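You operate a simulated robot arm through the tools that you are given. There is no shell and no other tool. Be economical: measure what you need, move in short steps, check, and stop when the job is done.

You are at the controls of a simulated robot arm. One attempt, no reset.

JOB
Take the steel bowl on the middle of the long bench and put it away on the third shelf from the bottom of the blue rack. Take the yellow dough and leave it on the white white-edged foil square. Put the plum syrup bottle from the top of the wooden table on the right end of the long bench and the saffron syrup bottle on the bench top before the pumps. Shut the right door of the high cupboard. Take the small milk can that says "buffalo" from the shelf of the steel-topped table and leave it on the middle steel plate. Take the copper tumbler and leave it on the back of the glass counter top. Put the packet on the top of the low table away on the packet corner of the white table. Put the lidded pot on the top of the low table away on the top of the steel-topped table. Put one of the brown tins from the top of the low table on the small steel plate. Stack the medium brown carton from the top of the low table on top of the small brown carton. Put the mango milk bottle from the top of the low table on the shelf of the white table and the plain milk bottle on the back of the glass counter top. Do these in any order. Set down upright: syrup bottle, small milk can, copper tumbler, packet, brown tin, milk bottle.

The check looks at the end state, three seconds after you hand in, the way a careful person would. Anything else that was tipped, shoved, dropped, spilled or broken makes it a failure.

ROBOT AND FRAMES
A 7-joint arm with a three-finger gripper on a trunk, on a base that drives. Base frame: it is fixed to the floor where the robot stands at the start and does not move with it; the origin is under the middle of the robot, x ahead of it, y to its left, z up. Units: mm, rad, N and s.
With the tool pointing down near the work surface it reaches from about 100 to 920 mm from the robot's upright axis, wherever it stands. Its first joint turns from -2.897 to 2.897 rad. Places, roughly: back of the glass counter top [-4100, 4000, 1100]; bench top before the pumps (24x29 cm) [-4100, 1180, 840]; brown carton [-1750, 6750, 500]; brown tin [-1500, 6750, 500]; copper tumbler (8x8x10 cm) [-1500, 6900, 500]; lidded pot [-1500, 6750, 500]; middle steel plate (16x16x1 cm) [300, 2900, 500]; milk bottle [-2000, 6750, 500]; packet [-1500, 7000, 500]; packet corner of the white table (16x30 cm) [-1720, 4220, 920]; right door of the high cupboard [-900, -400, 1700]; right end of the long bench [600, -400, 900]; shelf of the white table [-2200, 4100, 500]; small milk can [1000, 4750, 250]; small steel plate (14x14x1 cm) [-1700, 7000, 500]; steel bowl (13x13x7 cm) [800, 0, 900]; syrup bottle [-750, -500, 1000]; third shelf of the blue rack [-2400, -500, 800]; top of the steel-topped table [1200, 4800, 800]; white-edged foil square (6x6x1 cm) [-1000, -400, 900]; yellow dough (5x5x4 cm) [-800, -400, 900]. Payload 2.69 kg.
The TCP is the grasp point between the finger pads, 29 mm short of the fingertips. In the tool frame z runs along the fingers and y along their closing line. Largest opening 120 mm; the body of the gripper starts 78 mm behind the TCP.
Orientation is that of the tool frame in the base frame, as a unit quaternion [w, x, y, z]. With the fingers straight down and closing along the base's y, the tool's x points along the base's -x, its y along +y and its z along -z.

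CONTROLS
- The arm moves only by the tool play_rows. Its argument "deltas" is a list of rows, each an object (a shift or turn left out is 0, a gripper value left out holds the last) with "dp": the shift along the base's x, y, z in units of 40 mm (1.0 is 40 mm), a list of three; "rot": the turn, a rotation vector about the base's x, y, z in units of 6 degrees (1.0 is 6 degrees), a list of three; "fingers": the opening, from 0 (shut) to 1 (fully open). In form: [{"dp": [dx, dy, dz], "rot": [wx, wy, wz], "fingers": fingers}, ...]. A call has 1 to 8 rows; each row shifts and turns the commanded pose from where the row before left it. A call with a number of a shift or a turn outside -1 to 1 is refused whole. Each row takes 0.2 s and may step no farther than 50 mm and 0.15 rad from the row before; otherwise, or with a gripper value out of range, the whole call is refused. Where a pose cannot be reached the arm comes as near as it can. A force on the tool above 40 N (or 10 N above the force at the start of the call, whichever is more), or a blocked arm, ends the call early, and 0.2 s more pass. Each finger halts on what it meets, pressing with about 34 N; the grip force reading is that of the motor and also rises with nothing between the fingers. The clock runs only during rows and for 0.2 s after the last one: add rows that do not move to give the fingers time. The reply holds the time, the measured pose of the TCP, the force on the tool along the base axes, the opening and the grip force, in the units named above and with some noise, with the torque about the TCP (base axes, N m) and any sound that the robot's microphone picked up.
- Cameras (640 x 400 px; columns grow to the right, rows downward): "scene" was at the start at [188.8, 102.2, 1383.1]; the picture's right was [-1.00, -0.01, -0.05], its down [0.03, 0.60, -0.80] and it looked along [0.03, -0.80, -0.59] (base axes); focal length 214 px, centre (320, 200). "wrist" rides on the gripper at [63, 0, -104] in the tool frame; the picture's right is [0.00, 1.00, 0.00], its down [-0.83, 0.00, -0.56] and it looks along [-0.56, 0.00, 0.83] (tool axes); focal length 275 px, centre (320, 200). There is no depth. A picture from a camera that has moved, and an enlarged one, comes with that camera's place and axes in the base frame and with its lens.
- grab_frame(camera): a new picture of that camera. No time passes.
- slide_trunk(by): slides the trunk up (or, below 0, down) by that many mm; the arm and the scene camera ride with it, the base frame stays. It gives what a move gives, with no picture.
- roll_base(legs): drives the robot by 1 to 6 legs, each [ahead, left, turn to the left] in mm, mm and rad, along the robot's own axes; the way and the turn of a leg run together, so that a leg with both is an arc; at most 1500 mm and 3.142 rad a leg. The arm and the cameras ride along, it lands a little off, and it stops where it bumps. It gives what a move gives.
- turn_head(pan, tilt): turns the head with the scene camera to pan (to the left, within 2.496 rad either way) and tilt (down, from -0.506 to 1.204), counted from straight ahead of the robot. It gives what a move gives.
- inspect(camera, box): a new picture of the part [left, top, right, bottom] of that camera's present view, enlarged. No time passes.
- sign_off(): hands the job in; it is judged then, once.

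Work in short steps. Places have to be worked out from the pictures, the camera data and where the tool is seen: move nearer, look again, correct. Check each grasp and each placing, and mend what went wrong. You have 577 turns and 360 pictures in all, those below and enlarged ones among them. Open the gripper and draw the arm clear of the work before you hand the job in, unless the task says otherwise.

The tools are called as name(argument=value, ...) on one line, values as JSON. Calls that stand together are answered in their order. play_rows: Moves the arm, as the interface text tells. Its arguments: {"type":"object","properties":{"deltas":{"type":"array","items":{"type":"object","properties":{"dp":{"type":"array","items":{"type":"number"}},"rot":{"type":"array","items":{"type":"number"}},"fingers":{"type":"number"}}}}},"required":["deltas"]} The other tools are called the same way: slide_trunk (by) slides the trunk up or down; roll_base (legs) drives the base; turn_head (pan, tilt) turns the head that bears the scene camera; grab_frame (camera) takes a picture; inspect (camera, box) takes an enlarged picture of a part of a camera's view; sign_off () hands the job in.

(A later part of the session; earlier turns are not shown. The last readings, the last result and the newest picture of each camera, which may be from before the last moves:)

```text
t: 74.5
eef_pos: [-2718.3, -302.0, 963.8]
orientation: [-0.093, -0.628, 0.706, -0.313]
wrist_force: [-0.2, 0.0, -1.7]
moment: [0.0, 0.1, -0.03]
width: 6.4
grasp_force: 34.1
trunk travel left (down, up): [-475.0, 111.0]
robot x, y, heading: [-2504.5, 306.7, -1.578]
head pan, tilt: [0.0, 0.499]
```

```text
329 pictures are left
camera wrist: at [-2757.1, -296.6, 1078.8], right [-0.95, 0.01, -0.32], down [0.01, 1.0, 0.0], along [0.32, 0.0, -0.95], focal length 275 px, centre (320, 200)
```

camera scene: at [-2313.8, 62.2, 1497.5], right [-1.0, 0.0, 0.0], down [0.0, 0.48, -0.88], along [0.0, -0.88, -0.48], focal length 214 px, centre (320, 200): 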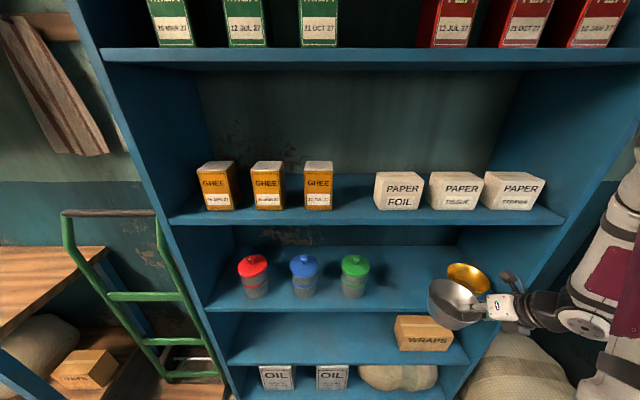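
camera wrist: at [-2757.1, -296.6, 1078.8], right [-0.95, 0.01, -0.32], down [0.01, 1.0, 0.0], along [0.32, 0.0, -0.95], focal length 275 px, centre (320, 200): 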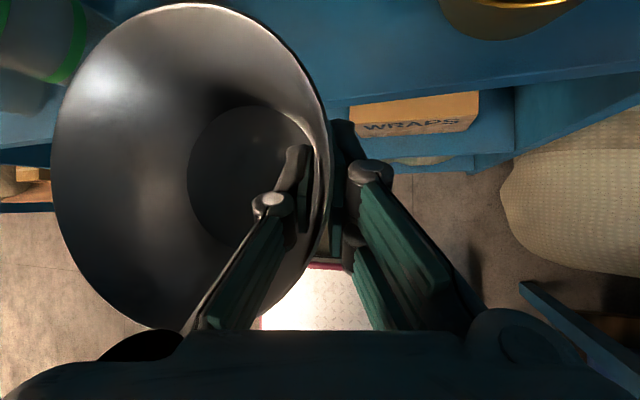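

Shelf front ≈ y −385, top ≈ 845. Enter to bowl centre (−2633, −490).

play_rows(deltas=[{"dp": [0.117, -0.783, 0]}, {"dp": [0.117, -0.783, 0]}, {"dp": [0.117, -0.783, 0]}, {"dp": [0.117, -0.783, 0]}, {"dp": [0.117, -0.783, 0]}, {"dp": [0.117, -0.783, 0]}])

play_rows(deltas=[{"dp": [0, 0, -0.3]}, {"dp": [0, 0, -0.3]}, {"dp": [0, 0, -0.3]}])

inspect(camera="scene", box=[320, 200, 540, 338])

```text
t: 75.9
eef_pos: [-2691.0, -485.5, 963.1]
orientation: [-0.092, -0.627, 0.708, -0.312]
wrist_force: [-0.8, 0.1, -1.3]
moment: [0.02, 0.06, 0.01]
width: 6.4
grasp_force: 33.9
trunk travel left (down, up): [-475.0, 111.0]
robot x, y, heading: [-2500.0, 305.4, -1.574]
head pan, tilt: [0.0, 0.499]
```

```text
t: 76.7
eef_pos: [-2689.8, -490.5, 926.9]
orientation: [-0.093, -0.628, 0.707, -0.313]
wrist_force: [-0.6, 1.4, -1.2]
moment: [-0.01, 0.04, 0.0]
width: 6.4
grasp_force: 34.3
trunk travel left (down, up): [-475.0, 111.0]
robot x, y, heading: [-2501.0, 300.5, -1.575]
head pan, tilt: [0.0, 0.499]
```

```text
2.90 times, centred on (430, 269) of scene
camera zoom: at [-2314.2, 62.0, 1497.5], right [-1.0, 0.0, 0.0], down [0.0, 0.48, -0.88], along [0.0, -0.88, -0.48], focal length 622 px, centre (1, 0)
```

zoom: 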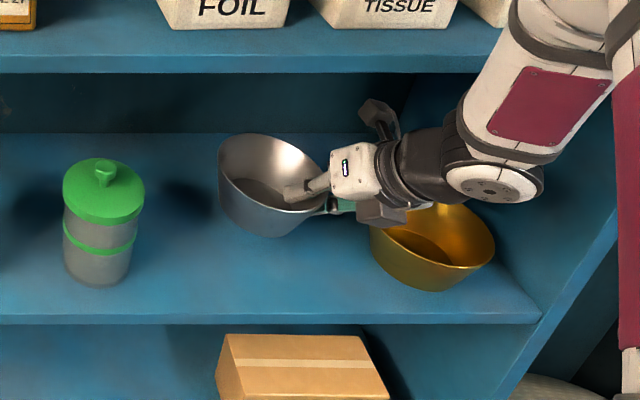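

play_rows(deltas=[{"dp": [0, 0, -0.2]}, {"dp": [0, 0, -0.2]}, {}])

play_rows(deltas=[{"dp": [0, 0, -0.15]}, {"dp": [0, 0, -0.15]}, {}])

```text
t: 77.5
eef_pos: [-2689.7, -488.7, 911.3]
orientation: [-0.093, -0.627, 0.707, -0.313]
wrist_force: [0.1, 0.7, -1.2]
moment: [0.0, 0.05, -0.01]
width: 6.1
grasp_force: 33.8
trunk travel left (down, up): [-475.0, 111.0]
robot x, y, heading: [-2502.1, 303.8, -1.579]
head pan, tilt: [0.0, 0.499]
```

```text
t: 78.3
eef_pos: [-2689.1, -488.5, 899.4]
orientation: [-0.092, -0.628, 0.707, -0.313]
wrist_force: [0.4, 0.4, -1.0]
moment: [0.01, 0.06, 0.0]
width: 6.1
grasp_force: 33.7
trunk travel left (down, up): [-475.0, 111.0]
robot x, y, heading: [-2503.9, 304.6, -1.577]
head pan, tilt: [0.0, 0.499]
```

play_rows(deltas=[{"dp": [0, 0, -0.1]}, {"dp": [0, 0, -0.1]}, {"dp": [0, 0, -0.1]}])

play_rows(deltas=[{"dp": [0, 0, -0.1]}, {"dp": [0, 0, -0.1]}, {"dp": [0, 0, -0.1]}])

inspect(camera="scene", box=[320, 200, 540, 338])

```text
t: 79.1
eef_pos: [-2687.3, -490.7, 887.6]
orientation: [-0.093, -0.628, 0.707, -0.313]
wrist_force: [-0.1, 0.0, -1.1]
moment: [-0.01, 0.05, -0.01]
width: 6.3
grasp_force: 34.1
trunk travel left (down, up): [-475.0, 111.0]
robot x, y, heading: [-2501.1, 303.1, -1.572]
head pan, tilt: [0.0, 0.499]
```

```text
t: 79.7
eef_pos: [-2689.0, -492.2, 884.9]
orientation: [-0.096, -0.628, 0.705, -0.316]
wrist_force: [1.5, 11.1, 20.6]
moment: [0.44, 0.0, 0.0]
width: 6.3
grasp_force: 34.0
trunk travel left (down, up): [-475.0, 111.0]
robot x, y, heading: [-2505.8, 302.4, -1.57]
head pan, tilt: [0.0, 0.499]
stopped in row 2: the force on the tool passed its limit at 47 N (the readings are from after the stop); the commanded pose is now the measured one
```

```text
2.90 times, centred on (430, 269) of scene
camera zoom: at [-2313.9, 63.6, 1497.7], right [-1.0, 0.0, 0.0], down [0.0, 0.48, -0.88], along [0.0, -0.88, -0.48], focal length 622 px, centre (1, 0)
```

zoom: 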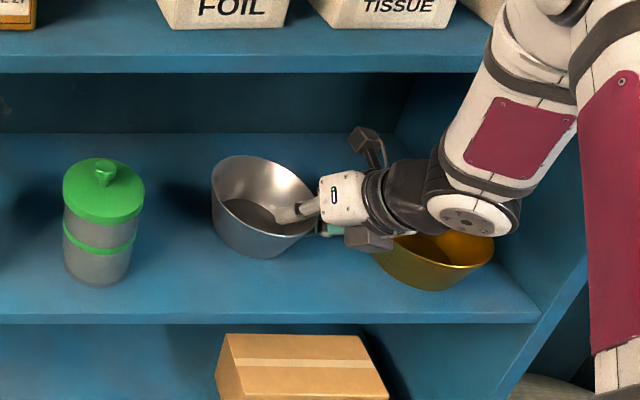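

Bowl on the shelf (top ≈ 828). Open modestly and lift out.

play_rows(deltas=[{"dp": [0, 0, 0.03], "fingers": 0.22}, {}, {"dp": [0, 0, 0.4]}, {"dp": [0, 0, 0.6]}, {"dp": [0, 0, 0.6]}, {"dp": [0, 0.3, 0.4]}])

inspect(camera="scene", box=[320, 200, 540, 338])

```text
t: 81.1
eef_pos: [-2689.4, -480.5, 967.4]
orientation: [-0.094, -0.628, 0.705, -0.315]
wrist_force: [1.0, -0.3, 0.2]
moment: [0.01, -0.02, -0.01]
width: 26.5
grasp_force: 0.1
trunk travel left (down, up): [-475.0, 111.0]
robot x, y, heading: [-2504.1, 303.8, -1.575]
head pan, tilt: [0.0, 0.499]
```

```text
2.90 times, centred on (430, 269) of scene
camera zoom: at [-2314.2, 62.0, 1497.5], right [-1.0, 0.0, 0.0], down [0.0, 0.48, -0.88], along [0.0, -0.88, -0.48], focal length 622 px, centre (1, 0)
```

zoom: 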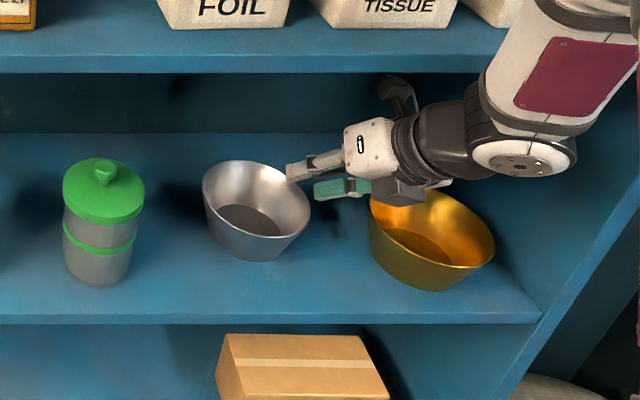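

Bowl is done. Retract from the rack and bring the tool back to vertical.

play_rows(deltas=[{"dp": [0, 0.8, 0.2]}, {"dp": [0, 0.8, 0.2]}, {"dp": [0, 0.8, 0.2]}, {"dp": [0, 0.8, 0.2]}, {"dp": [0, 0.8, 0.2]}, {"dp": [0.3, 0.8, 0.2]}, {"dp": [0.3, 0.5, 0.2]}])

play_rows(deltas=[{"rot": [0, 0.8, 0]}, {"rot": [0, 0.8, 0]}, {"rot": [0, 0.8, 0]}, {"rot": [0, 0.8, 0]}, {"dp": [0.5, 0, 0], "rot": [0.8, 0, 0]}, {"dp": [0.5, 0, 0], "rot": [0.8, 0, 0]}, {"dp": [0.5, 0, 0], "rot": [0.8, 0, 0]}, {"dp": [0.5, 0, 0], "rot": [0.8, 0, 0]}])

play_rows(deltas=[{"dp": [0.5, 0, 0], "rot": [0.8, 0, 0]}, {"dp": [0.5, 0, 0], "rot": [0.8, 0, 0]}, {"dp": [0.5, 0, 0], "rot": [0.8, 0, 0], "fingers": 0.6}])

```text
t: 82.7
eef_pos: [-2667.0, -269.5, 1022.3]
orientation: [-0.095, -0.628, 0.705, -0.316]
wrist_force: [-0.3, -0.2, -0.6]
moment: [0.02, 0.01, 0.05]
width: 26.5
grasp_force: 0.1
trunk travel left (down, up): [-475.0, 111.0]
robot x, y, heading: [-2503.0, 304.8, -1.569]
head pan, tilt: [0.0, 0.499]
```

```text
t: 84.5
eef_pos: [-2596.1, -282.5, 1023.1]
orientation: [-0.096, -0.697, 0.705, -0.091]
wrist_force: [-0.7, -0.1, -0.8]
moment: [-0.02, -0.03, 0.0]
width: 26.3
grasp_force: 0.2
out of reach, approached as far as the arm can: row 3, 4
trunk travel left (down, up): [-475.0, 111.0]
robot x, y, heading: [-2501.5, 300.5, -1.572]
head pan, tilt: [0.0, 0.499]
```

```text
t: 85.3
eef_pos: [-2536.5, -277.3, 1021.5]
orientation: [-0.007, -0.703, 0.711, -0.001]
wrist_force: [-0.1, -0.3, -0.7]
moment: [-0.02, -0.04, 0.0]
width: 71.7
grasp_force: 0.0
trunk travel left (down, up): [-475.0, 111.0]
robot x, y, heading: [-2498.6, 306.4, -1.575]
head pan, tilt: [0.0, 0.499]
```

roll_base(legs=[[-300, 0, 0], [0, 1500, 0], [0, 200, 0]])

turn_head(pan=0.0, tilt=0.6)

grab_frame(camera="scene")

```text
t: 95.5
eef_pos: [-840.9, 14.9, 1022.4]
orientation: [-0.008, -0.707, 0.707, -0.002]
wrist_force: [0.2, -0.7, 0.6]
moment: [-0.01, 0.0, 0.03]
width: 71.7
grasp_force: 0.1
trunk travel left (down, up): [-475.0, 111.0]
robot x, y, heading: [-809.6, 602.3, -1.572]
head pan, tilt: [0.0, 0.499]
```

```text
t: 96.2
eef_pos: [-841.5, 15.3, 1022.4]
orientation: [-0.008, -0.707, 0.708, -0.002]
wrist_force: [-0.6, -0.5, -0.6]
moment: [0.0, -0.01, 0.0]
width: 72.0
grasp_force: 0.1
trunk travel left (down, up): [-475.0, 111.0]
robot x, y, heading: [-809.0, 599.5, -1.564]
head pan, tilt: [0.0, 0.6]
```

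```text
325 pictures are left
camera scene: at [-621.4, 360.6, 1488.5], right [-1.0, 0.0, 0.0], down [0.0, 0.56, -0.83], along [0.0, -0.83, -0.56], focal length 214 px, centre (320, 200)
```

scene: 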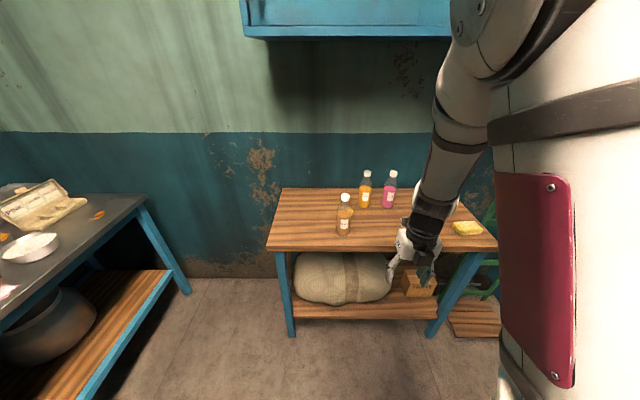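

roll_base(legs=[[330, 0, 0]])

turn_head(pan=-0.3, tilt=0.8)

grab_frame(camera="scene")

grab_frame(camera="wrist")

```text
t: 98.4
eef_pos: [-843.9, -323.6, 1023.0]
orientation: [-0.009, -0.705, 0.709, -0.002]
wrist_force: [0.3, 0.1, 0.0]
moment: [-0.02, 0.01, -0.05]
width: 71.9
grasp_force: 0.1
trunk travel left (down, up): [-475.0, 111.0]
robot x, y, heading: [-810.9, 257.2, -1.578]
head pan, tilt: [0.0, 0.6]
```

```text
t: 99.2
eef_pos: [-843.6, -324.4, 1023.2]
orientation: [-0.008, -0.705, 0.71, -0.002]
wrist_force: [-0.1, 0.0, 0.4]
moment: [-0.01, 0.02, 0.01]
width: 72.0
grasp_force: 0.1
trunk travel left (down, up): [-475.0, 111.0]
robot x, y, heading: [-807.9, 261.0, -1.572]
head pan, tilt: [-0.3, 0.799]
```

```text
324 pictures are left
camera scene: at [-646.4, 31.5, 1471.6], right [-0.95, 0.3, 0.0], down [0.21, 0.68, -0.7], along [-0.21, -0.67, -0.72], focal length 214 px, centre (320, 200)
```

scene: 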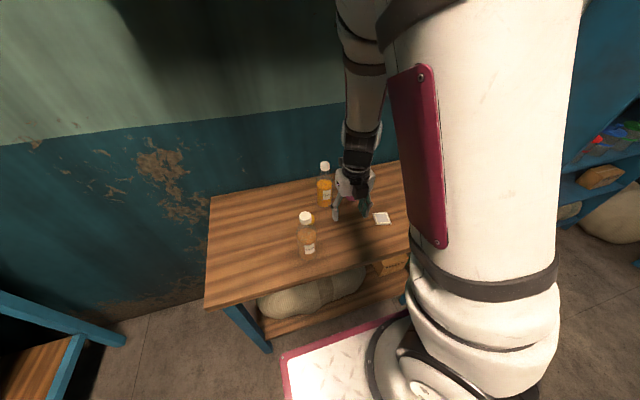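

```text
323 pictures are left
camera wrist: at [-843.6, -385.4, 1127.5], right [-1.0, 0.0, 0.01], down [0.01, 0.84, 0.54], along [-0.01, 0.54, -0.84], focal length 275 px, centre (320, 200)
```

wrist: 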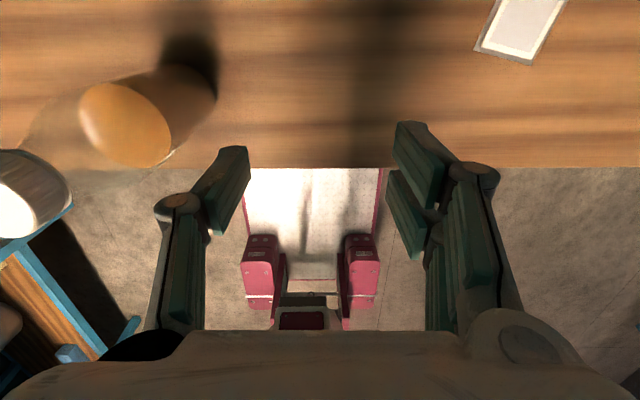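

inspect(camera="scene", box=[260, 140, 420, 270])

inspect(camera="wrist", box=[0, 0, 320, 200])

```text
3.08 times, centred on (340, 205) of scene
camera zoom: at [-646.4, 31.5, 1471.6], right [-0.95, 0.3, 0.0], down [0.21, 0.68, -0.7], along [-0.21, -0.67, -0.72], focal length 660 px, centre (258, 185)
```

zoom: 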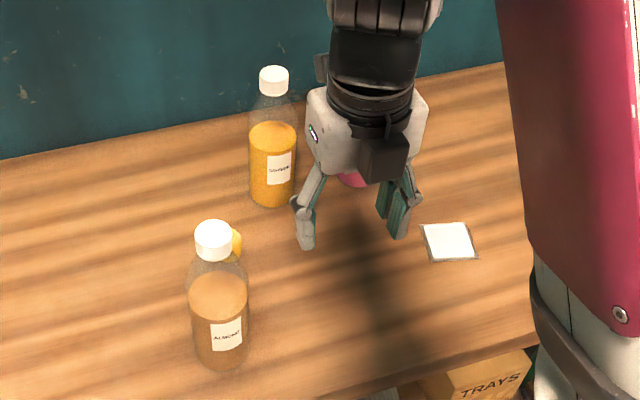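

```text
2.00 times, centred on (160, 100) of wrist
camera zoom: at [-843.6, -385.4, 1127.5], right [-1.0, 0.0, 0.01], down [0.01, 0.84, 0.54], along [-0.01, 0.54, -0.84], focal length 551 px, centre (640, 400)
```

zoom: 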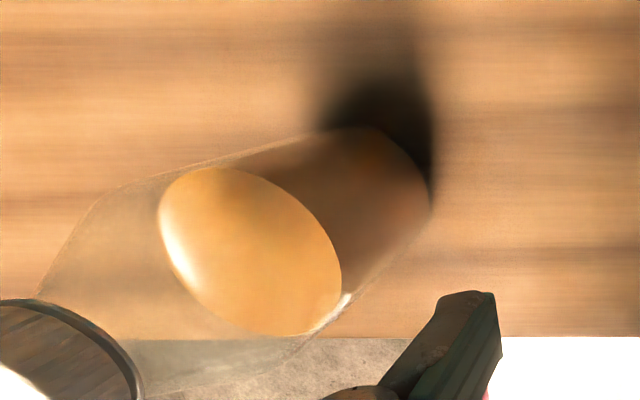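

inspect(camera="scene", box=[310, 180, 350, 205])

```text
16.00 times, centred on (330, 192) of scene
camera zoom: at [-646.4, 31.5, 1471.6], right [-0.95, 0.3, 0.0], down [0.21, 0.68, -0.7], along [-0.21, -0.67, -0.72], focal length 3432 px, centre (160, 320)
```

zoom: 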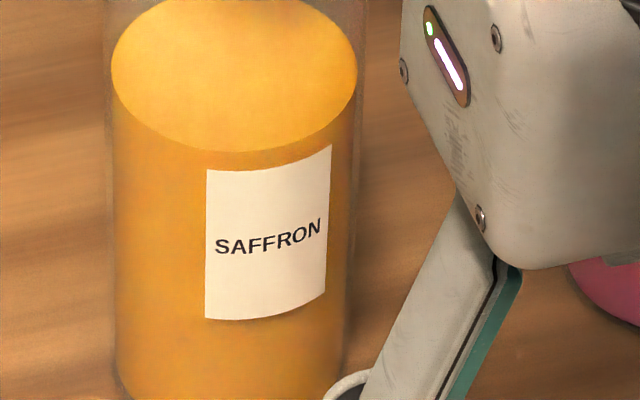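

Saffron is the far orange bottle ≈(−843,−537), plum (pink) ≈(−973,−539), tops ≈1034, table ≈838. Shift base right 100 mm and raise the tool first.

play_rows(deltas=[{"dp": [0, 0, 0.8], "fingers": 0.75}, {"dp": [0, 0, 0.8]}, {"dp": [0, 0, 0.8]}])

roll_base(legs=[[0, -110, 0]])

play_rows(deltas=[{"dp": [-0.05, -0.8, 0]}, {"dp": [-0.05, -0.8, 0]}, {"dp": [-0.05, -0.8, 0]}, {"dp": [-0.05, -0.8, 0]}, {"dp": [0, -0.8, 0]}, {"dp": [0, -0.5, 0]}])

grab_frame(camera="wrist")

```text
t: 100.0
eef_pos: [-845.1, -321.4, 1118.2]
orientation: [-0.008, -0.704, 0.711, -0.001]
wrist_force: [-1.0, 0.2, 0.8]
moment: [0.05, 0.0, -0.01]
width: 90.0
grasp_force: 0.1
trunk travel left (down, up): [-475.0, 111.0]
robot x, y, heading: [-811.6, 258.4, -1.58]
head pan, tilt: [-0.3, 0.799]
```

```text
t: 101.2
eef_pos: [-953.6, -321.0, 1117.9]
orientation: [-0.007, -0.705, 0.71, -0.002]
wrist_force: [-0.5, -0.2, 0.7]
moment: [-0.02, 0.01, -0.01]
width: 90.0
grasp_force: 0.2
trunk travel left (down, up): [-475.0, 111.0]
robot x, y, heading: [-917.6, 255.9, -1.572]
head pan, tilt: [-0.3, 0.799]
```

```text
t: 102.6
eef_pos: [-959.6, -503.2, 1114.8]
orientation: [-0.007, -0.705, 0.709, -0.001]
wrist_force: [1.2, -0.1, -0.7]
moment: [-0.01, 0.02, 0.01]
width: 89.9
grasp_force: 0.0
trunk travel left (down, up): [-475.0, 111.0]
robot x, y, heading: [-915.6, 255.6, -1.574]
head pan, tilt: [-0.3, 0.799]
```

```text
319 pictures are left
camera wrist: at [-959.6, -566.0, 1220.0], right [-1.0, 0.0, 0.01], down [0.01, 0.84, 0.55], along [-0.01, 0.55, -0.84], focal length 275 px, centre (320, 200)
```

wrist: 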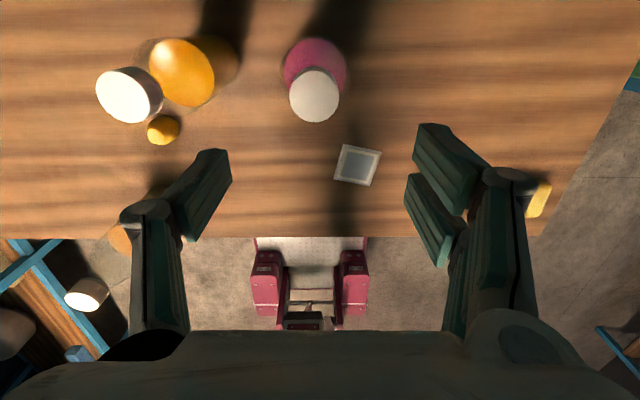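

Plum cap at (−959,−525,≈1034). Centre and descend to TCP z≈975.

play_rows(deltas=[{"dp": [0, -0.55, 0]}, {"dp": [0, 0, -0.6]}, {"dp": [0, 0, -0.6]}, {"dp": [0, 0, -0.6]}])

grab_frame(camera="wrist")

```text
t: 103.6
eef_pos: [-962.2, -520.7, 1046.0]
orientation: [-0.008, -0.705, 0.709, -0.002]
wrist_force: [-0.4, 0.8, -0.6]
moment: [-0.05, 0.01, 0.01]
width: 89.8
grasp_force: 0.0
trunk travel left (down, up): [-475.0, 111.0]
robot x, y, heading: [-920.1, 257.1, -1.575]
head pan, tilt: [-0.3, 0.799]
```

```text
318 pictures are left
camera wrist: at [-961.2, -583.5, 1150.9], right [-1.0, 0.0, 0.01], down [0.01, 0.84, 0.54], along [-0.01, 0.54, -0.84], focal length 275 px, centre (320, 200)
```

wrist: 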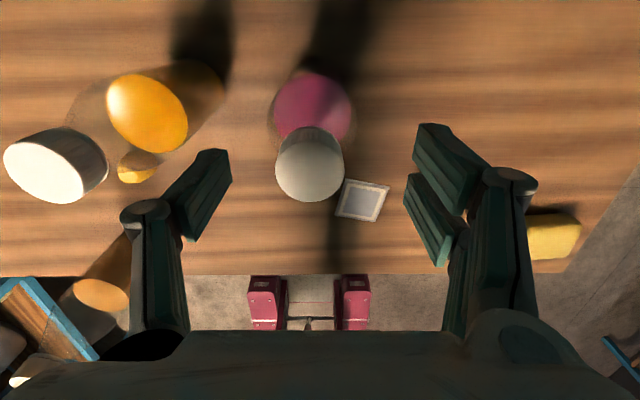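

play_rows(deltas=[{"dp": [0.08, -0.18, -0.3]}, {"dp": [0, 0, -0.5]}, {"dp": [0, 0, -0.5]}, {"dp": [0, 0, -0.4]}, {"fingers": 0.3}, {"fingers": 0.3}])

play_rows(deltas=[{"fingers": 0}, {}, {}])

grab_frame(camera="wrist")

```text
t: 105.0
eef_pos: [-957.3, -531.0, 978.2]
orientation: [-0.008, -0.705, 0.709, -0.002]
wrist_force: [2.0, 0.3, 3.0]
moment: [0.03, -0.05, 0.0]
width: 59.2
grasp_force: 34.2
trunk travel left (down, up): [-475.0, 111.0]
robot x, y, heading: [-920.8, 256.8, -1.572]
head pan, tilt: [-0.3, 0.799]
```

```text
t: 105.8
eef_pos: [-956.8, -529.9, 979.6]
orientation: [-0.008, -0.705, 0.709, -0.001]
wrist_force: [2.8, -0.2, 2.3]
moment: [-0.02, -0.14, -0.01]
width: 59.2
grasp_force: 34.0
trunk travel left (down, up): [-475.0, 111.0]
robot x, y, heading: [-919.3, 257.5, -1.576]
head pan, tilt: [-0.3, 0.799]
```

```text
317 pictures are left
camera wrist: at [-957.8, -592.0, 1083.0], right [-1.0, 0.0, 0.01], down [0.01, 0.84, 0.54], along [-0.01, 0.54, -0.84], focal length 275 px, centre (320, 200)
```

wrist: 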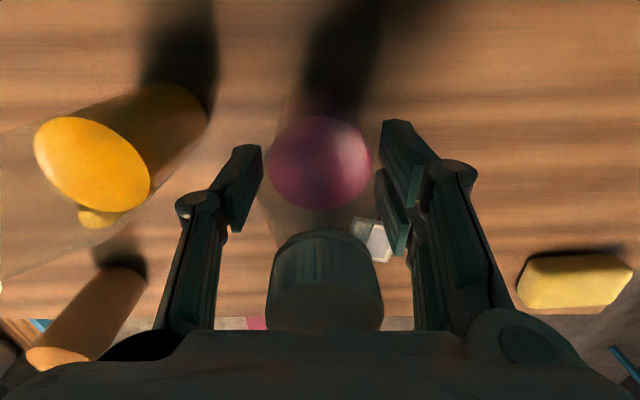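

Gripped on the bottle body (59 mm). Lift.

play_rows(deltas=[{"dp": [0, 0, 0.3]}, {"dp": [0, 0, 0.6]}, {"dp": [0, 0, 0.8]}, {"dp": [0, 0, 0.8]}, {"dp": [0, 0, 0.8]}, {"dp": [0, 0, 0.8]}, {"dp": [0, 0.5, 0.5]}])

inspect(camera="scene", box=[240, 100, 440, 225])

```text
t: 107.4
eef_pos: [-955.9, -512.9, 1162.8]
orientation: [-0.007, -0.704, 0.71, -0.001]
wrist_force: [0.2, -0.6, -3.4]
moment: [0.0, -0.03, 0.0]
width: 59.4
grasp_force: 33.8
trunk travel left (down, up): [-475.0, 111.0]
robot x, y, heading: [-919.3, 259.4, -1.576]
head pan, tilt: [-0.3, 0.799]
```

```text
3.20 times, centred on (340, 162) of scene
camera zoom: at [-754.6, 31.3, 1471.5], right [-0.95, 0.3, 0.0], down [0.21, 0.68, -0.7], along [-0.21, -0.67, -0.72], focal length 686 px, centre (256, 320)
```

zoom: 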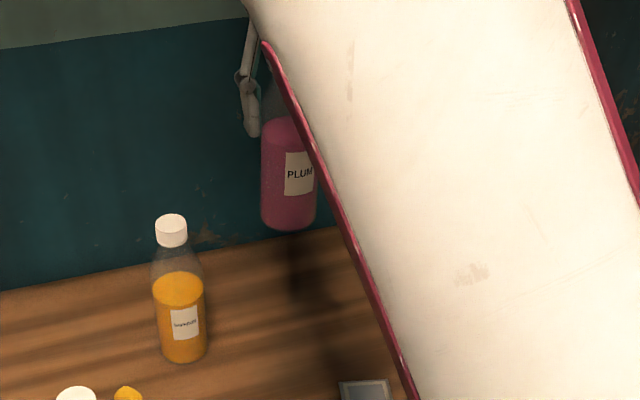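

Plum confirmed. Retract, back off, and travel to the long bench's right end.

play_rows(deltas=[{"dp": [0, 0.8, 0]}, {"dp": [0, 0.8, 0]}, {"dp": [0, 0.8, 0]}, {"dp": [0, 0.8, 0]}, {"dp": [0, 0.8, 0]}])

roll_base(legs=[[-350, 0, 0], [0, 250, 0], [0, 0, 1.575], [0, -500, 0], [560, 0, 0]])

turn_head(pan=-0.6, tilt=0.8)

grab_frame(camera="scene")

```text
t: 108.6
eef_pos: [-958.8, -353.6, 1162.8]
orientation: [-0.007, -0.704, 0.71, -0.001]
wrist_force: [0.4, -0.3, -4.1]
moment: [0.03, -0.03, 0.0]
width: 59.4
grasp_force: 33.2
trunk travel left (down, up): [-475.0, 111.0]
robot x, y, heading: [-913.4, 256.8, -1.575]
head pan, tilt: [-0.3, 0.799]
```

```text
t: 121.4
eef_pos: [493.9, 15.2, 1161.7]
orientation: [0.005, 1.0, -0.017, 0.007]
wrist_force: [-0.5, 0.7, -3.9]
moment: [0.01, -0.04, 0.0]
width: 59.2
grasp_force: 33.7
trunk travel left (down, up): [-475.0, 111.0]
robot x, y, heading: [-115.8, 67.6, -0.033]
head pan, tilt: [-0.3, 0.799]
```

```text
t: 122.2
eef_pos: [493.6, 13.7, 1161.5]
orientation: [0.005, 1.0, -0.017, 0.006]
wrist_force: [0.0, 0.8, -3.3]
moment: [0.03, -0.01, -0.01]
width: 59.3
grasp_force: 33.7
trunk travel left (down, up): [-475.0, 111.0]
robot x, y, heading: [-114.2, 70.2, -0.03]
head pan, tilt: [-0.6, 0.799]
```

```text
315 pictures are left
camera scene: at [102.6, 206.8, 1471.5], right [-0.59, -0.81, 0.0], down [-0.58, 0.42, -0.7], along [0.56, -0.41, -0.72], focal length 214 px, centre (320, 200)
```

scene: 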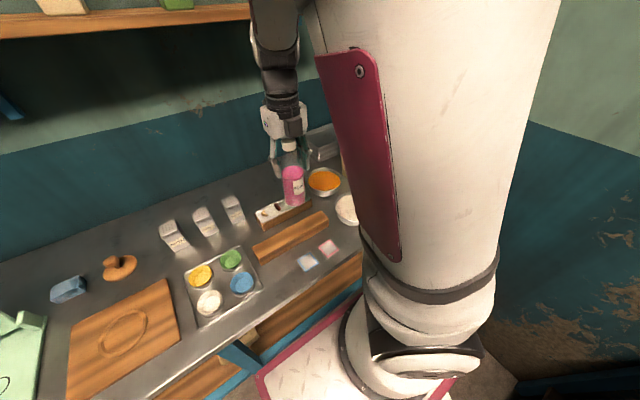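

play_rows(deltas=[{"dp": [0, -0.8, 0]}, {"dp": [0, -0.8, 0]}, {"dp": [0, -0.8, 0]}, {"dp": [0, -0.8, 0]}, {"dp": [0, -0.8, 0]}, {"dp": [0, -0.8, 0]}])

play_rows(deltas=[{"dp": [-0.1, -0.8, 0]}, {"dp": [-0.1, -0.8, 0]}, {"dp": [-0.1, -0.8, 0]}, {"dp": [-0.1, -0.8, 0]}, {"dp": [0, -0.8, 0]}, {"dp": [0, -0.8, 0]}])

grab_frame(camera="wrist")

grab_frame(camera="scene")

```text
t: 123.6
eef_pos: [494.2, -180.0, 1161.1]
orientation: [0.004, 1.0, -0.017, 0.005]
wrist_force: [0.0, 0.1, -3.6]
moment: [-0.06, 0.0, 0.0]
width: 59.2
grasp_force: 34.2
trunk travel left (down, up): [-475.0, 111.0]
robot x, y, heading: [-117.9, 65.5, -0.028]
head pan, tilt: [-0.6, 0.799]
```

```text
t: 125.0
eef_pos: [477.4, -371.3, 1162.0]
orientation: [0.004, 1.0, -0.017, 0.007]
wrist_force: [-0.1, 0.7, -3.1]
moment: [-0.07, 0.02, 0.0]
width: 58.9
grasp_force: 34.3
trunk travel left (down, up): [-475.0, 111.0]
robot x, y, heading: [-116.8, 69.1, -0.026]
head pan, tilt: [-0.6, 0.799]
```

```text
314 pictures are left
camera wrist: at [538.9, -372.0, 1267.9], right [-0.03, -1.0, 0.01], down [-0.84, 0.03, 0.54], along [-0.54, 0.01, -0.84], focal length 275 px, centre (320, 200)
```

wrist: 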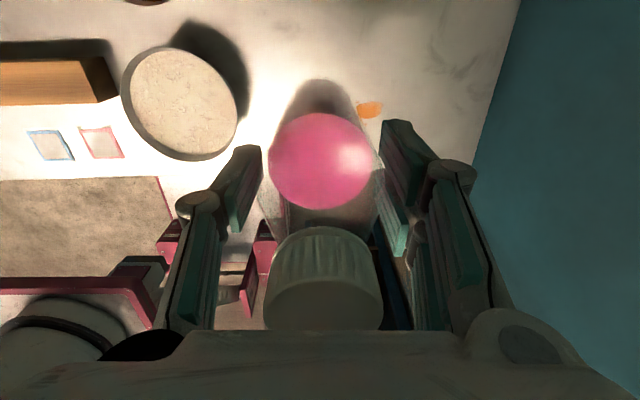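

```text
313 pictures are left
camera scene: at [102.4, 207.2, 1471.5], right [-0.59, -0.81, 0.0], down [-0.58, 0.42, -0.7], along [0.56, -0.41, -0.72], focal length 214 px, centre (320, 200)
```

scene: 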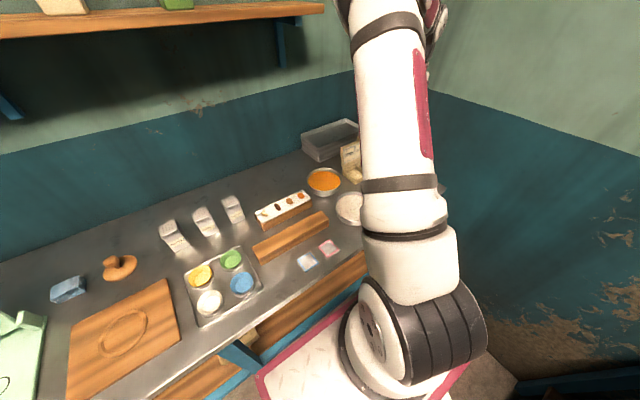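

Spot is clear (plate left, orange bit at (428,−447)). Lower toward the bench.

play_rows(deltas=[{"dp": [0, 0, -0.8]}, {"dp": [0, 0, -0.8]}, {"dp": [0, 0, -0.8]}, {"dp": [0, 0, -0.8]}, {"dp": [0, 0, -0.7]}])

play_rows(deltas=[{"dp": [0, 0, -0.2]}, {"dp": [0, 0, -0.15]}, {"dp": [0, 0, -0.1]}])

```text
t: 126.2
eef_pos: [477.6, -371.9, 1004.5]
orientation: [0.005, 1.0, -0.016, 0.007]
wrist_force: [-0.1, 0.0, -3.8]
moment: [0.0, -0.05, 0.02]
width: 59.3
grasp_force: 33.7
trunk travel left (down, up): [-475.0, 111.0]
robot x, y, heading: [-118.5, 65.6, -0.03]
head pan, tilt: [-0.6, 0.799]
```

```text
t: 127.0
eef_pos: [478.2, -370.4, 987.5]
orientation: [0.005, 1.0, -0.017, 0.007]
wrist_force: [0.0, 2.7, 7.6]
moment: [0.21, 0.34, -0.09]
width: 59.1
grasp_force: 33.4
trunk travel left (down, up): [-475.0, 111.0]
robot x, y, heading: [-115.1, 64.7, -0.027]
head pan, tilt: [-0.6, 0.799]
```

Contact felt. Release and rise.

play_rows(deltas=[{"fingers": 0.7}, {}, {}, {"dp": [0, 0, 0.5]}, {"dp": [0, 0, 0.8]}, {"dp": [0, 0, 0.8]}, {"dp": [0, 0, 0.8]}, {"dp": [0, 0, 0.8]}])

grab_frame(camera="wrist")

```text
t: 128.8
eef_pos: [476.7, -368.9, 1137.4]
orientation: [0.005, 1.0, -0.017, 0.006]
wrist_force: [0.3, 0.8, -0.6]
moment: [0.03, 0.03, 0.0]
width: 83.8
grasp_force: 0.1
trunk travel left (down, up): [-475.0, 111.0]
robot x, y, heading: [-116.7, 68.6, -0.03]
head pan, tilt: [-0.6, 0.799]
```

```text
312 pictures are left
camera wrist: at [537.4, -371.3, 1242.3], right [-0.03, -1.0, 0.01], down [-0.84, 0.03, 0.55], along [-0.55, 0.01, -0.84], focal length 275 px, centre (320, 200)
```

wrist: 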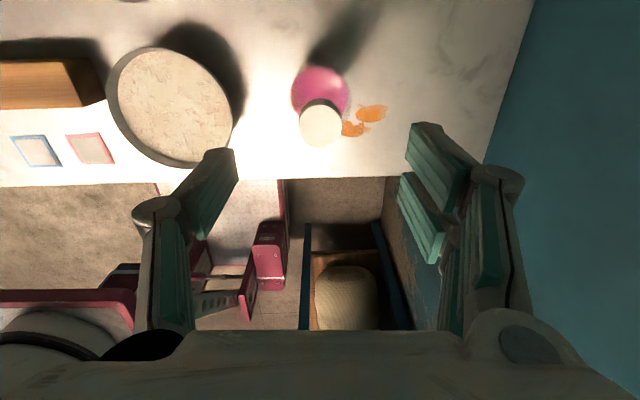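

play_rows(deltas=[{"dp": [0, 0.9, 0]}, {"dp": [0, 0.9, 0]}, {"dp": [0, 0.9, 0]}, {"dp": [0, 0.9, 0]}, {"dp": [0, 0.9, 0]}, {"dp": [0, 0.9, 0]}, {"dp": [0, 0.9, 0]}, {"dp": [0, 0.9, 0]}])

roll_base(legs=[[-560, 0, 0], [0, 500, 0], [0, 0, -1.545], [0, -190, 0], [340, 0, 0]])

grab_frame(camera="wrist")

```text
t: 130.6
eef_pos: [478.7, -84.7, 1137.0]
orientation: [0.004, 1.0, -0.017, 0.007]
wrist_force: [0.0, -1.0, 0.5]
moment: [0.01, 0.03, 0.03]
width: 84.1
grasp_force: 0.1
trunk travel left (down, up): [-475.0, 111.0]
robot x, y, heading: [-114.4, 64.8, -0.03]
head pan, tilt: [-0.6, 0.799]
```

```text
t: 143.1
eef_pos: [-1011.1, -373.8, 1138.4]
orientation: [-0.008, -0.702, 0.712, -0.001]
wrist_force: [-0.1, -0.3, 0.9]
moment: [-0.01, 0.02, 0.02]
width: 84.0
grasp_force: 0.0
trunk travel left (down, up): [-475.0, 111.0]
robot x, y, heading: [-870.7, 220.9, -1.581]
head pan, tilt: [-0.6, 0.799]
```

```text
311 pictures are left
camera wrist: at [-1011.6, -436.3, 1241.7], right [-1.0, 0.01, 0.01], down [0.01, 0.84, 0.54], along [0.0, 0.55, -0.84], focal length 275 px, centre (320, 200)
```

wrist: 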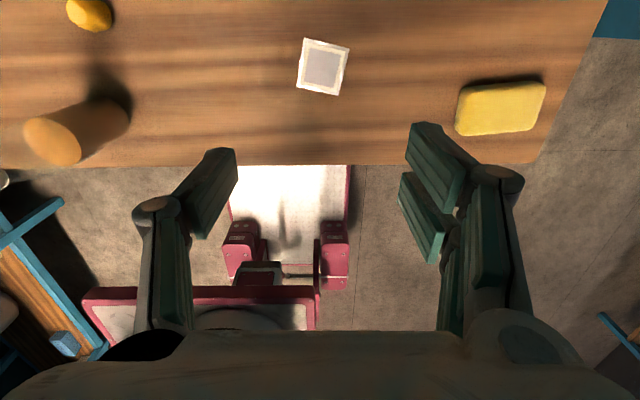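

play_rows(deltas=[{"dp": [0.8, -0.72, -0.1], "fingers": 0.75}, {"dp": [0.8, -0.72, -0.1]}, {"dp": [0.8, -0.72, -0.1]}, {"dp": [0.8, -0.72, 0]}, {"dp": [0.8, -0.72, 0]}, {"dp": [0.3, -0.2, 0]}])

grab_frame(camera="wrist")

```text
t: 144.5
eef_pos: [-840.7, -529.7, 1124.4]
orientation: [-0.007, -0.702, 0.712, -0.001]
wrist_force: [-0.1, -0.2, 0.7]
moment: [0.01, -0.05, -0.01]
width: 89.8
grasp_force: 0.1
trunk travel left (down, up): [-475.0, 111.0]
robot x, y, heading: [-872.7, 222.1, -1.574]
head pan, tilt: [-0.6, 0.799]
```

```text
310 pictures are left
camera wrist: at [-841.0, -590.7, 1227.9], right [-1.0, 0.01, 0.01], down [0.01, 0.84, 0.55], along [0.0, 0.55, -0.84], focal length 275 px, centre (320, 200)
```

wrist: 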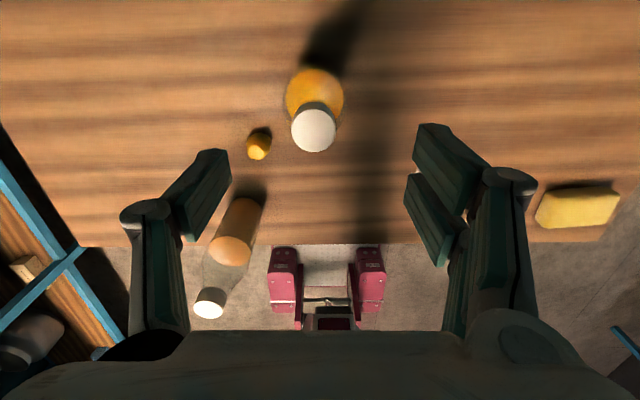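

play_rows(deltas=[{"dp": [0.1, 0.0, -0.65]}, {"dp": [0, 0, -0.75]}, {"dp": [0, 0, -0.75]}, {"dp": [0, 0, -0.75]}, {"dp": [0, 0, -0.75]}, {"fingers": 0.2}, {"fingers": 0}, {}])

grab_frame(camera="wrist")

```text
t: 146.3
eef_pos: [-834.5, -526.4, 981.3]
orientation: [-0.009, -0.702, 0.712, -0.002]
wrist_force: [-2.3, -0.8, 3.0]
moment: [-0.08, 0.03, 0.0]
width: 58.4
grasp_force: 34.2
trunk travel left (down, up): [-475.0, 111.0]
robot x, y, heading: [-869.9, 223.4, -1.579]
head pan, tilt: [-0.6, 0.799]
```

```text
309 pictures are left
camera wrist: at [-834.5, -587.9, 1086.0], right [-1.0, 0.01, 0.01], down [0.01, 0.84, 0.54], along [0.0, 0.54, -0.84], focal length 275 px, centre (320, 200)
```

wrist: 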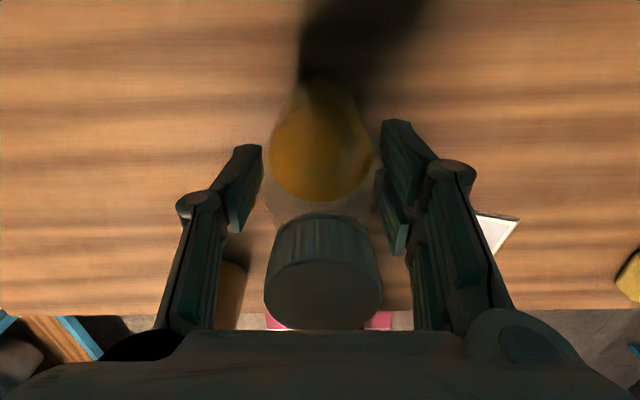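

Saffron gripped. Lift, retract, and travel toward the pump bench.

play_rows(deltas=[{"dp": [0, 0, 0.4]}, {"dp": [0, 0, 0.8]}, {"dp": [0, 0, 0.8]}, {"dp": [0, 0, 0.8]}, {"dp": [0, 0, 0.8]}, {"dp": [0, 0.5, 0.8]}, {"dp": [0, 0.9, 0]}, {"dp": [0, 0.9, 0]}])

roll_base(legs=[[-400, 0, 0], [0, 0, -1.56], [0, -450, 0], [800, 0, 0]])

turn_head(pan=0.0, tilt=0.35)

grab_frame(camera="scene")

```text
t: 148.1
eef_pos: [-836.1, -436.2, 1156.1]
orientation: [-0.008, -0.701, 0.713, -0.002]
wrist_force: [-0.2, 0.2, -3.6]
moment: [0.03, 0.02, -0.03]
width: 58.3
grasp_force: 33.9
trunk travel left (down, up): [-475.0, 111.0]
robot x, y, heading: [-870.3, 224.9, -1.578]
head pan, tilt: [-0.6, 0.799]
```

```text
t: 160.5
eef_pos: [-2320.6, 1002.3, 1155.8]
orientation: [-0.006, -0.008, 1.0, 0.004]
wrist_force: [0.7, 0.3, -3.2]
moment: [-0.01, -0.01, -0.01]
width: 58.9
grasp_force: 33.9
trunk travel left (down, up): [-475.0, 111.0]
robot x, y, heading: [-1660.0, 1057.0, -3.116]
head pan, tilt: [-0.6, 0.799]
```

```text
t: 161.5
eef_pos: [-2320.7, 1001.8, 1155.5]
orientation: [-0.006, -0.008, 1.0, 0.005]
wrist_force: [-0.7, -0.2, -3.1]
moment: [0.01, 0.01, 0.04]
width: 58.6
grasp_force: 34.3
trunk travel left (down, up): [-475.0, 111.0]
robot x, y, heading: [-1660.8, 1058.1, -3.116]
head pan, tilt: [0.0, 0.351]
```

```text
308 pictures are left
camera scene: at [-1901.0, 861.4, 1511.1], right [-0.02, 1.0, 0.0], down [0.34, 0.01, -0.94], along [-0.94, -0.02, -0.34], focal length 214 px, centre (320, 200)
```

scene: 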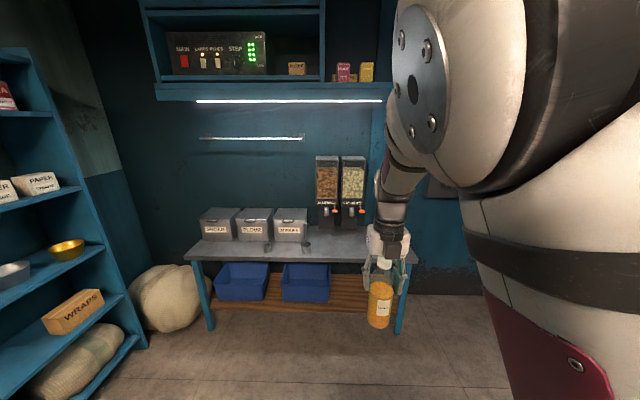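

turn_head(pan=-0.9, tilt=0.2)

grab_frame(camera="scene")

turn_head(pan=-1.7, tilt=0.2)

grab_frame(camera="scene")

```text
t: 162.7
eef_pos: [-2321.1, 1003.1, 1156.1]
orientation: [-0.006, -0.009, 1.0, 0.004]
wrist_force: [0.0, 1.0, -3.1]
moment: [0.02, 0.01, -0.02]
width: 58.4
grasp_force: 33.9
trunk travel left (down, up): [-475.0, 111.0]
robot x, y, heading: [-1666.2, 1058.3, -3.115]
head pan, tilt: [-0.901, 0.201]
```

```text
307 pictures are left
camera scene: at [-1867.5, 935.1, 1525.2], right [0.77, 0.64, 0.0], down [0.13, -0.15, -0.98], along [-0.63, 0.75, -0.2], focal length 214 px, centre (320, 200)
```

scene: 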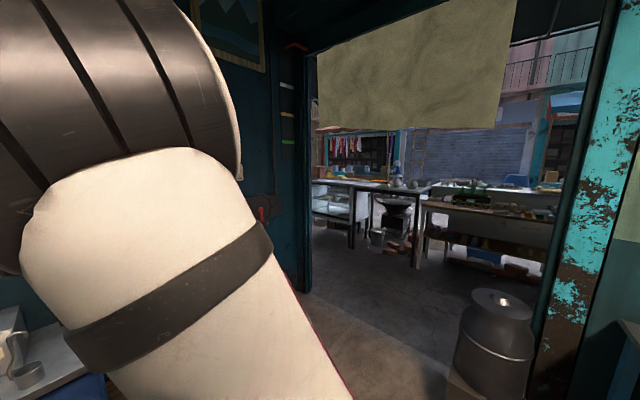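

```text
t: 163.9
eef_pos: [-2320.8, 1001.5, 1154.4]
orientation: [-0.006, -0.009, 1.0, 0.004]
wrist_force: [0.5, -0.1, -4.1]
moment: [0.04, -0.01, 0.0]
width: 58.6
grasp_force: 33.9
trunk travel left (down, up): [-475.0, 111.0]
robot x, y, heading: [-1666.0, 1057.4, -3.121]
head pan, tilt: [-1.7, 0.201]
```

```text
306 pictures are left
camera scene: at [-1798.1, 956.0, 1525.2], right [0.99, -0.11, 0.0], down [-0.02, -0.2, -0.98], along [0.1, 0.97, -0.2], focal length 214 px, centre (320, 200)
```

scene: 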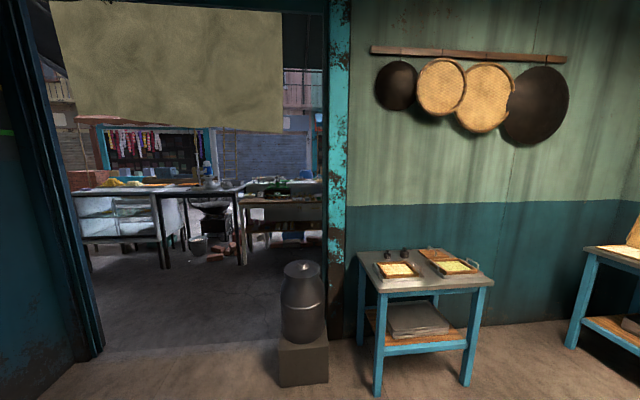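

The grey table here is at z≈690, so the pump bench must be elsewhere, beyond the doorway. I drive to the doorway to look.

roll_base(legs=[[850, 0, 0], [0, 0, -1.59], [1300, 0, 0]])

turn_head(pan=1.1, tilt=0.3)

grab_frame(camera="scene")

turn_head(pan=0.0, tilt=0.3)

grab_frame(camera="scene")

```text
t: 178.4
eef_pos: [-2497.8, 2972.3, 1154.9]
orientation: [-0.001, 0.721, 0.693, 0.007]
wrist_force: [1.3, 0.6, -4.1]
moment: [0.01, -0.01, 0.01]
width: 58.9
grasp_force: 34.0
trunk travel left (down, up): [-475.0, 111.0]
robot x, y, heading: [-2481.5, 2308.9, 1.542]
head pan, tilt: [-1.7, 0.201]
```

```text
t: 180.9
eef_pos: [-2498.3, 2973.3, 1155.8]
orientation: [-0.001, 0.72, 0.694, 0.007]
wrist_force: [0.3, -0.5, -4.1]
moment: [0.0, 0.0, 0.02]
width: 58.6
grasp_force: 34.1
trunk travel left (down, up): [-475.0, 111.0]
robot x, y, heading: [-2481.0, 2316.5, 1.532]
head pan, tilt: [1.1, 0.3]
```

```text
305 pictures are left
camera scene: at [-2748.6, 2514.2, 1515.9], right [0.49, 0.87, 0.0], down [0.26, -0.14, -0.96], along [-0.84, 0.46, -0.3], focal length 214 px, centre (320, 200)
```

scene: 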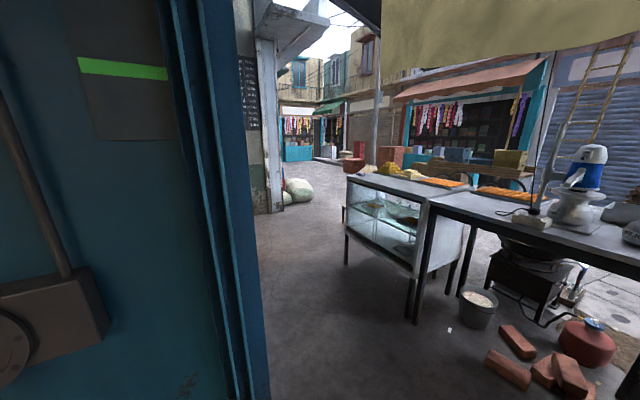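

```text
t: 182.2
eef_pos: [-2499.1, 2973.6, 1157.0]
orientation: [-0.001, 0.721, 0.692, 0.008]
wrist_force: [-0.3, -0.4, -4.5]
moment: [-0.01, 0.01, -0.01]
width: 58.7
grasp_force: 33.8
trunk travel left (down, up): [-475.0, 111.0]
robot x, y, heading: [-2480.5, 2313.7, 1.539]
head pan, tilt: [0.0, 0.3]
```

```text
304 pictures are left
camera scene: at [-2663.7, 2562.2, 1515.9], right [1.0, -0.03, 0.0], down [-0.01, -0.3, -0.96], along [0.03, 0.95, -0.3], focal length 214 px, centre (320, 200)
```

scene: 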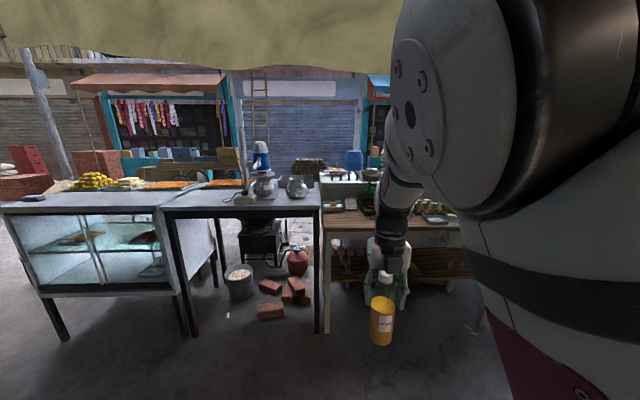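

roll_base(legs=[[0, 0, 1.6], [0, -750, 0], [900, 0, 0]])

turn_head(pan=0.9, tilt=0.3)

grab_frame(camera="scene")

```text
t: 194.8
eef_pos: [-4098.3, 3070.9, 1155.9]
orientation: [-0.006, 0.019, 1.0, 0.004]
wrist_force: [-0.9, 0.0, -3.7]
moment: [0.01, -0.01, -0.01]
width: 58.7
grasp_force: 34.0
trunk travel left (down, up): [-475.0, 111.0]
robot x, y, heading: [-3435.8, 3089.4, 3.11]
head pan, tilt: [0.0, 0.3]
```

```text
t: 196.0
eef_pos: [-4098.5, 3070.6, 1155.8]
orientation: [-0.006, 0.019, 1.0, 0.004]
wrist_force: [-0.6, -0.1, -5.1]
moment: [-0.02, 0.02, 0.01]
width: 58.8
grasp_force: 33.8
trunk travel left (down, up): [-475.0, 111.0]
robot x, y, heading: [-3438.8, 3087.6, 3.105]
head pan, tilt: [0.901, 0.3]
```

```text
303 pictures are left
camera scene: at [-3655.2, 2831.5, 1515.9], right [-0.76, 0.65, 0.0], down [0.19, 0.23, -0.96], along [-0.62, -0.73, -0.3], focal length 214 px, centre (320, 200)
```

scene: 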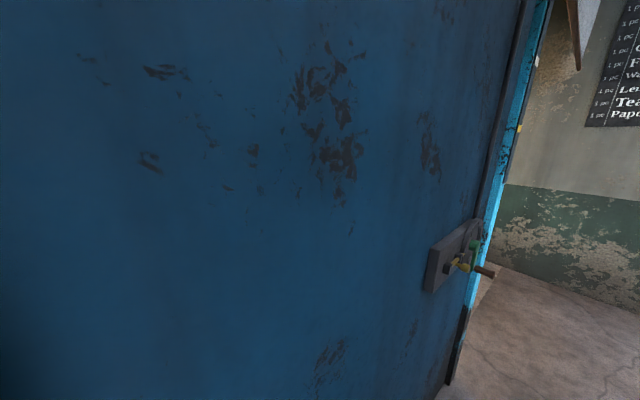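

roll_base(legs=[[900, 0, 0]])

turn_head(pan=1.3, tilt=0.35)

grab_frame(camera="scene")

```text
t: 200.6
eef_pos: [-4958.3, 3060.5, 1155.0]
orientation: [-0.006, 0.003, 1.0, 0.004]
wrist_force: [0.3, -0.1, -3.9]
moment: [-0.02, -0.01, 0.03]
width: 58.7
grasp_force: 34.0
trunk travel left (down, up): [-475.0, 111.0]
robot x, y, heading: [-4297.6, 3101.0, -3.138]
head pan, tilt: [0.901, 0.3]
```

```text
t: 201.4
eef_pos: [-4958.2, 3061.0, 1156.6]
orientation: [-0.006, 0.003, 1.0, 0.004]
wrist_force: [0.0, -0.5, -4.0]
moment: [0.0, -0.04, 0.02]
width: 58.9
grasp_force: 33.9
trunk travel left (down, up): [-475.0, 111.0]
robot x, y, heading: [-4297.7, 3100.8, -3.138]
head pan, tilt: [1.3, 0.351]
```

```text
302 pictures are left
camera scene: at [-4473.4, 2821.7, 1511.2], right [-0.96, 0.27, 0.0], down [0.09, 0.33, -0.94], along [-0.25, -0.9, -0.34], focal length 214 px, centre (320, 200)
```

scene: 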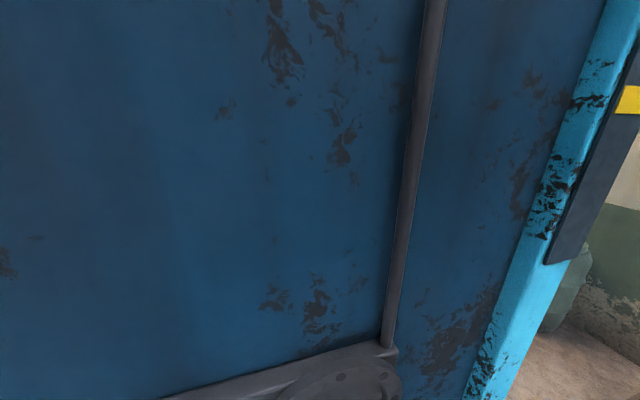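

turn_head(pan=-1.4, tilt=0.6)

grab_frame(camera="scene")

```text
t: 203.8
eef_pos: [-4958.2, 3062.1, 1155.7]
orientation: [-0.005, 0.002, 1.0, 0.004]
wrist_force: [-0.7, -0.1, -3.9]
moment: [-0.01, 0.01, 0.03]
width: 58.8
grasp_force: 33.7
trunk travel left (down, up): [-475.0, 111.0]
robot x, y, heading: [-4297.2, 3100.1, -3.137]
head pan, tilt: [-1.4, 0.6]
```

```text
301 pictures are left
camera scene: at [-4463.6, 2998.5, 1488.4], right [0.99, 0.17, 0.0], down [0.1, -0.56, -0.83], along [-0.14, 0.81, -0.56], focal length 214 px, centre (320, 200)
```

scene: 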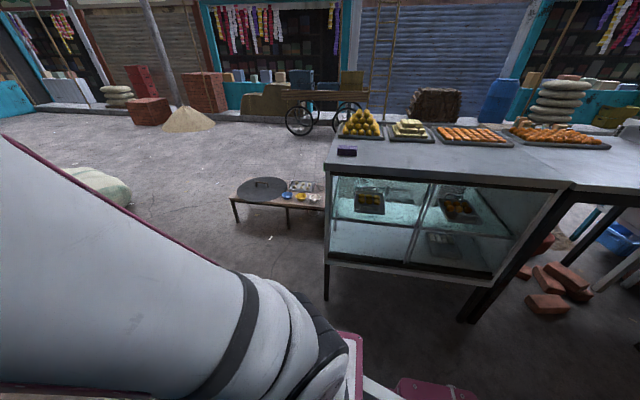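

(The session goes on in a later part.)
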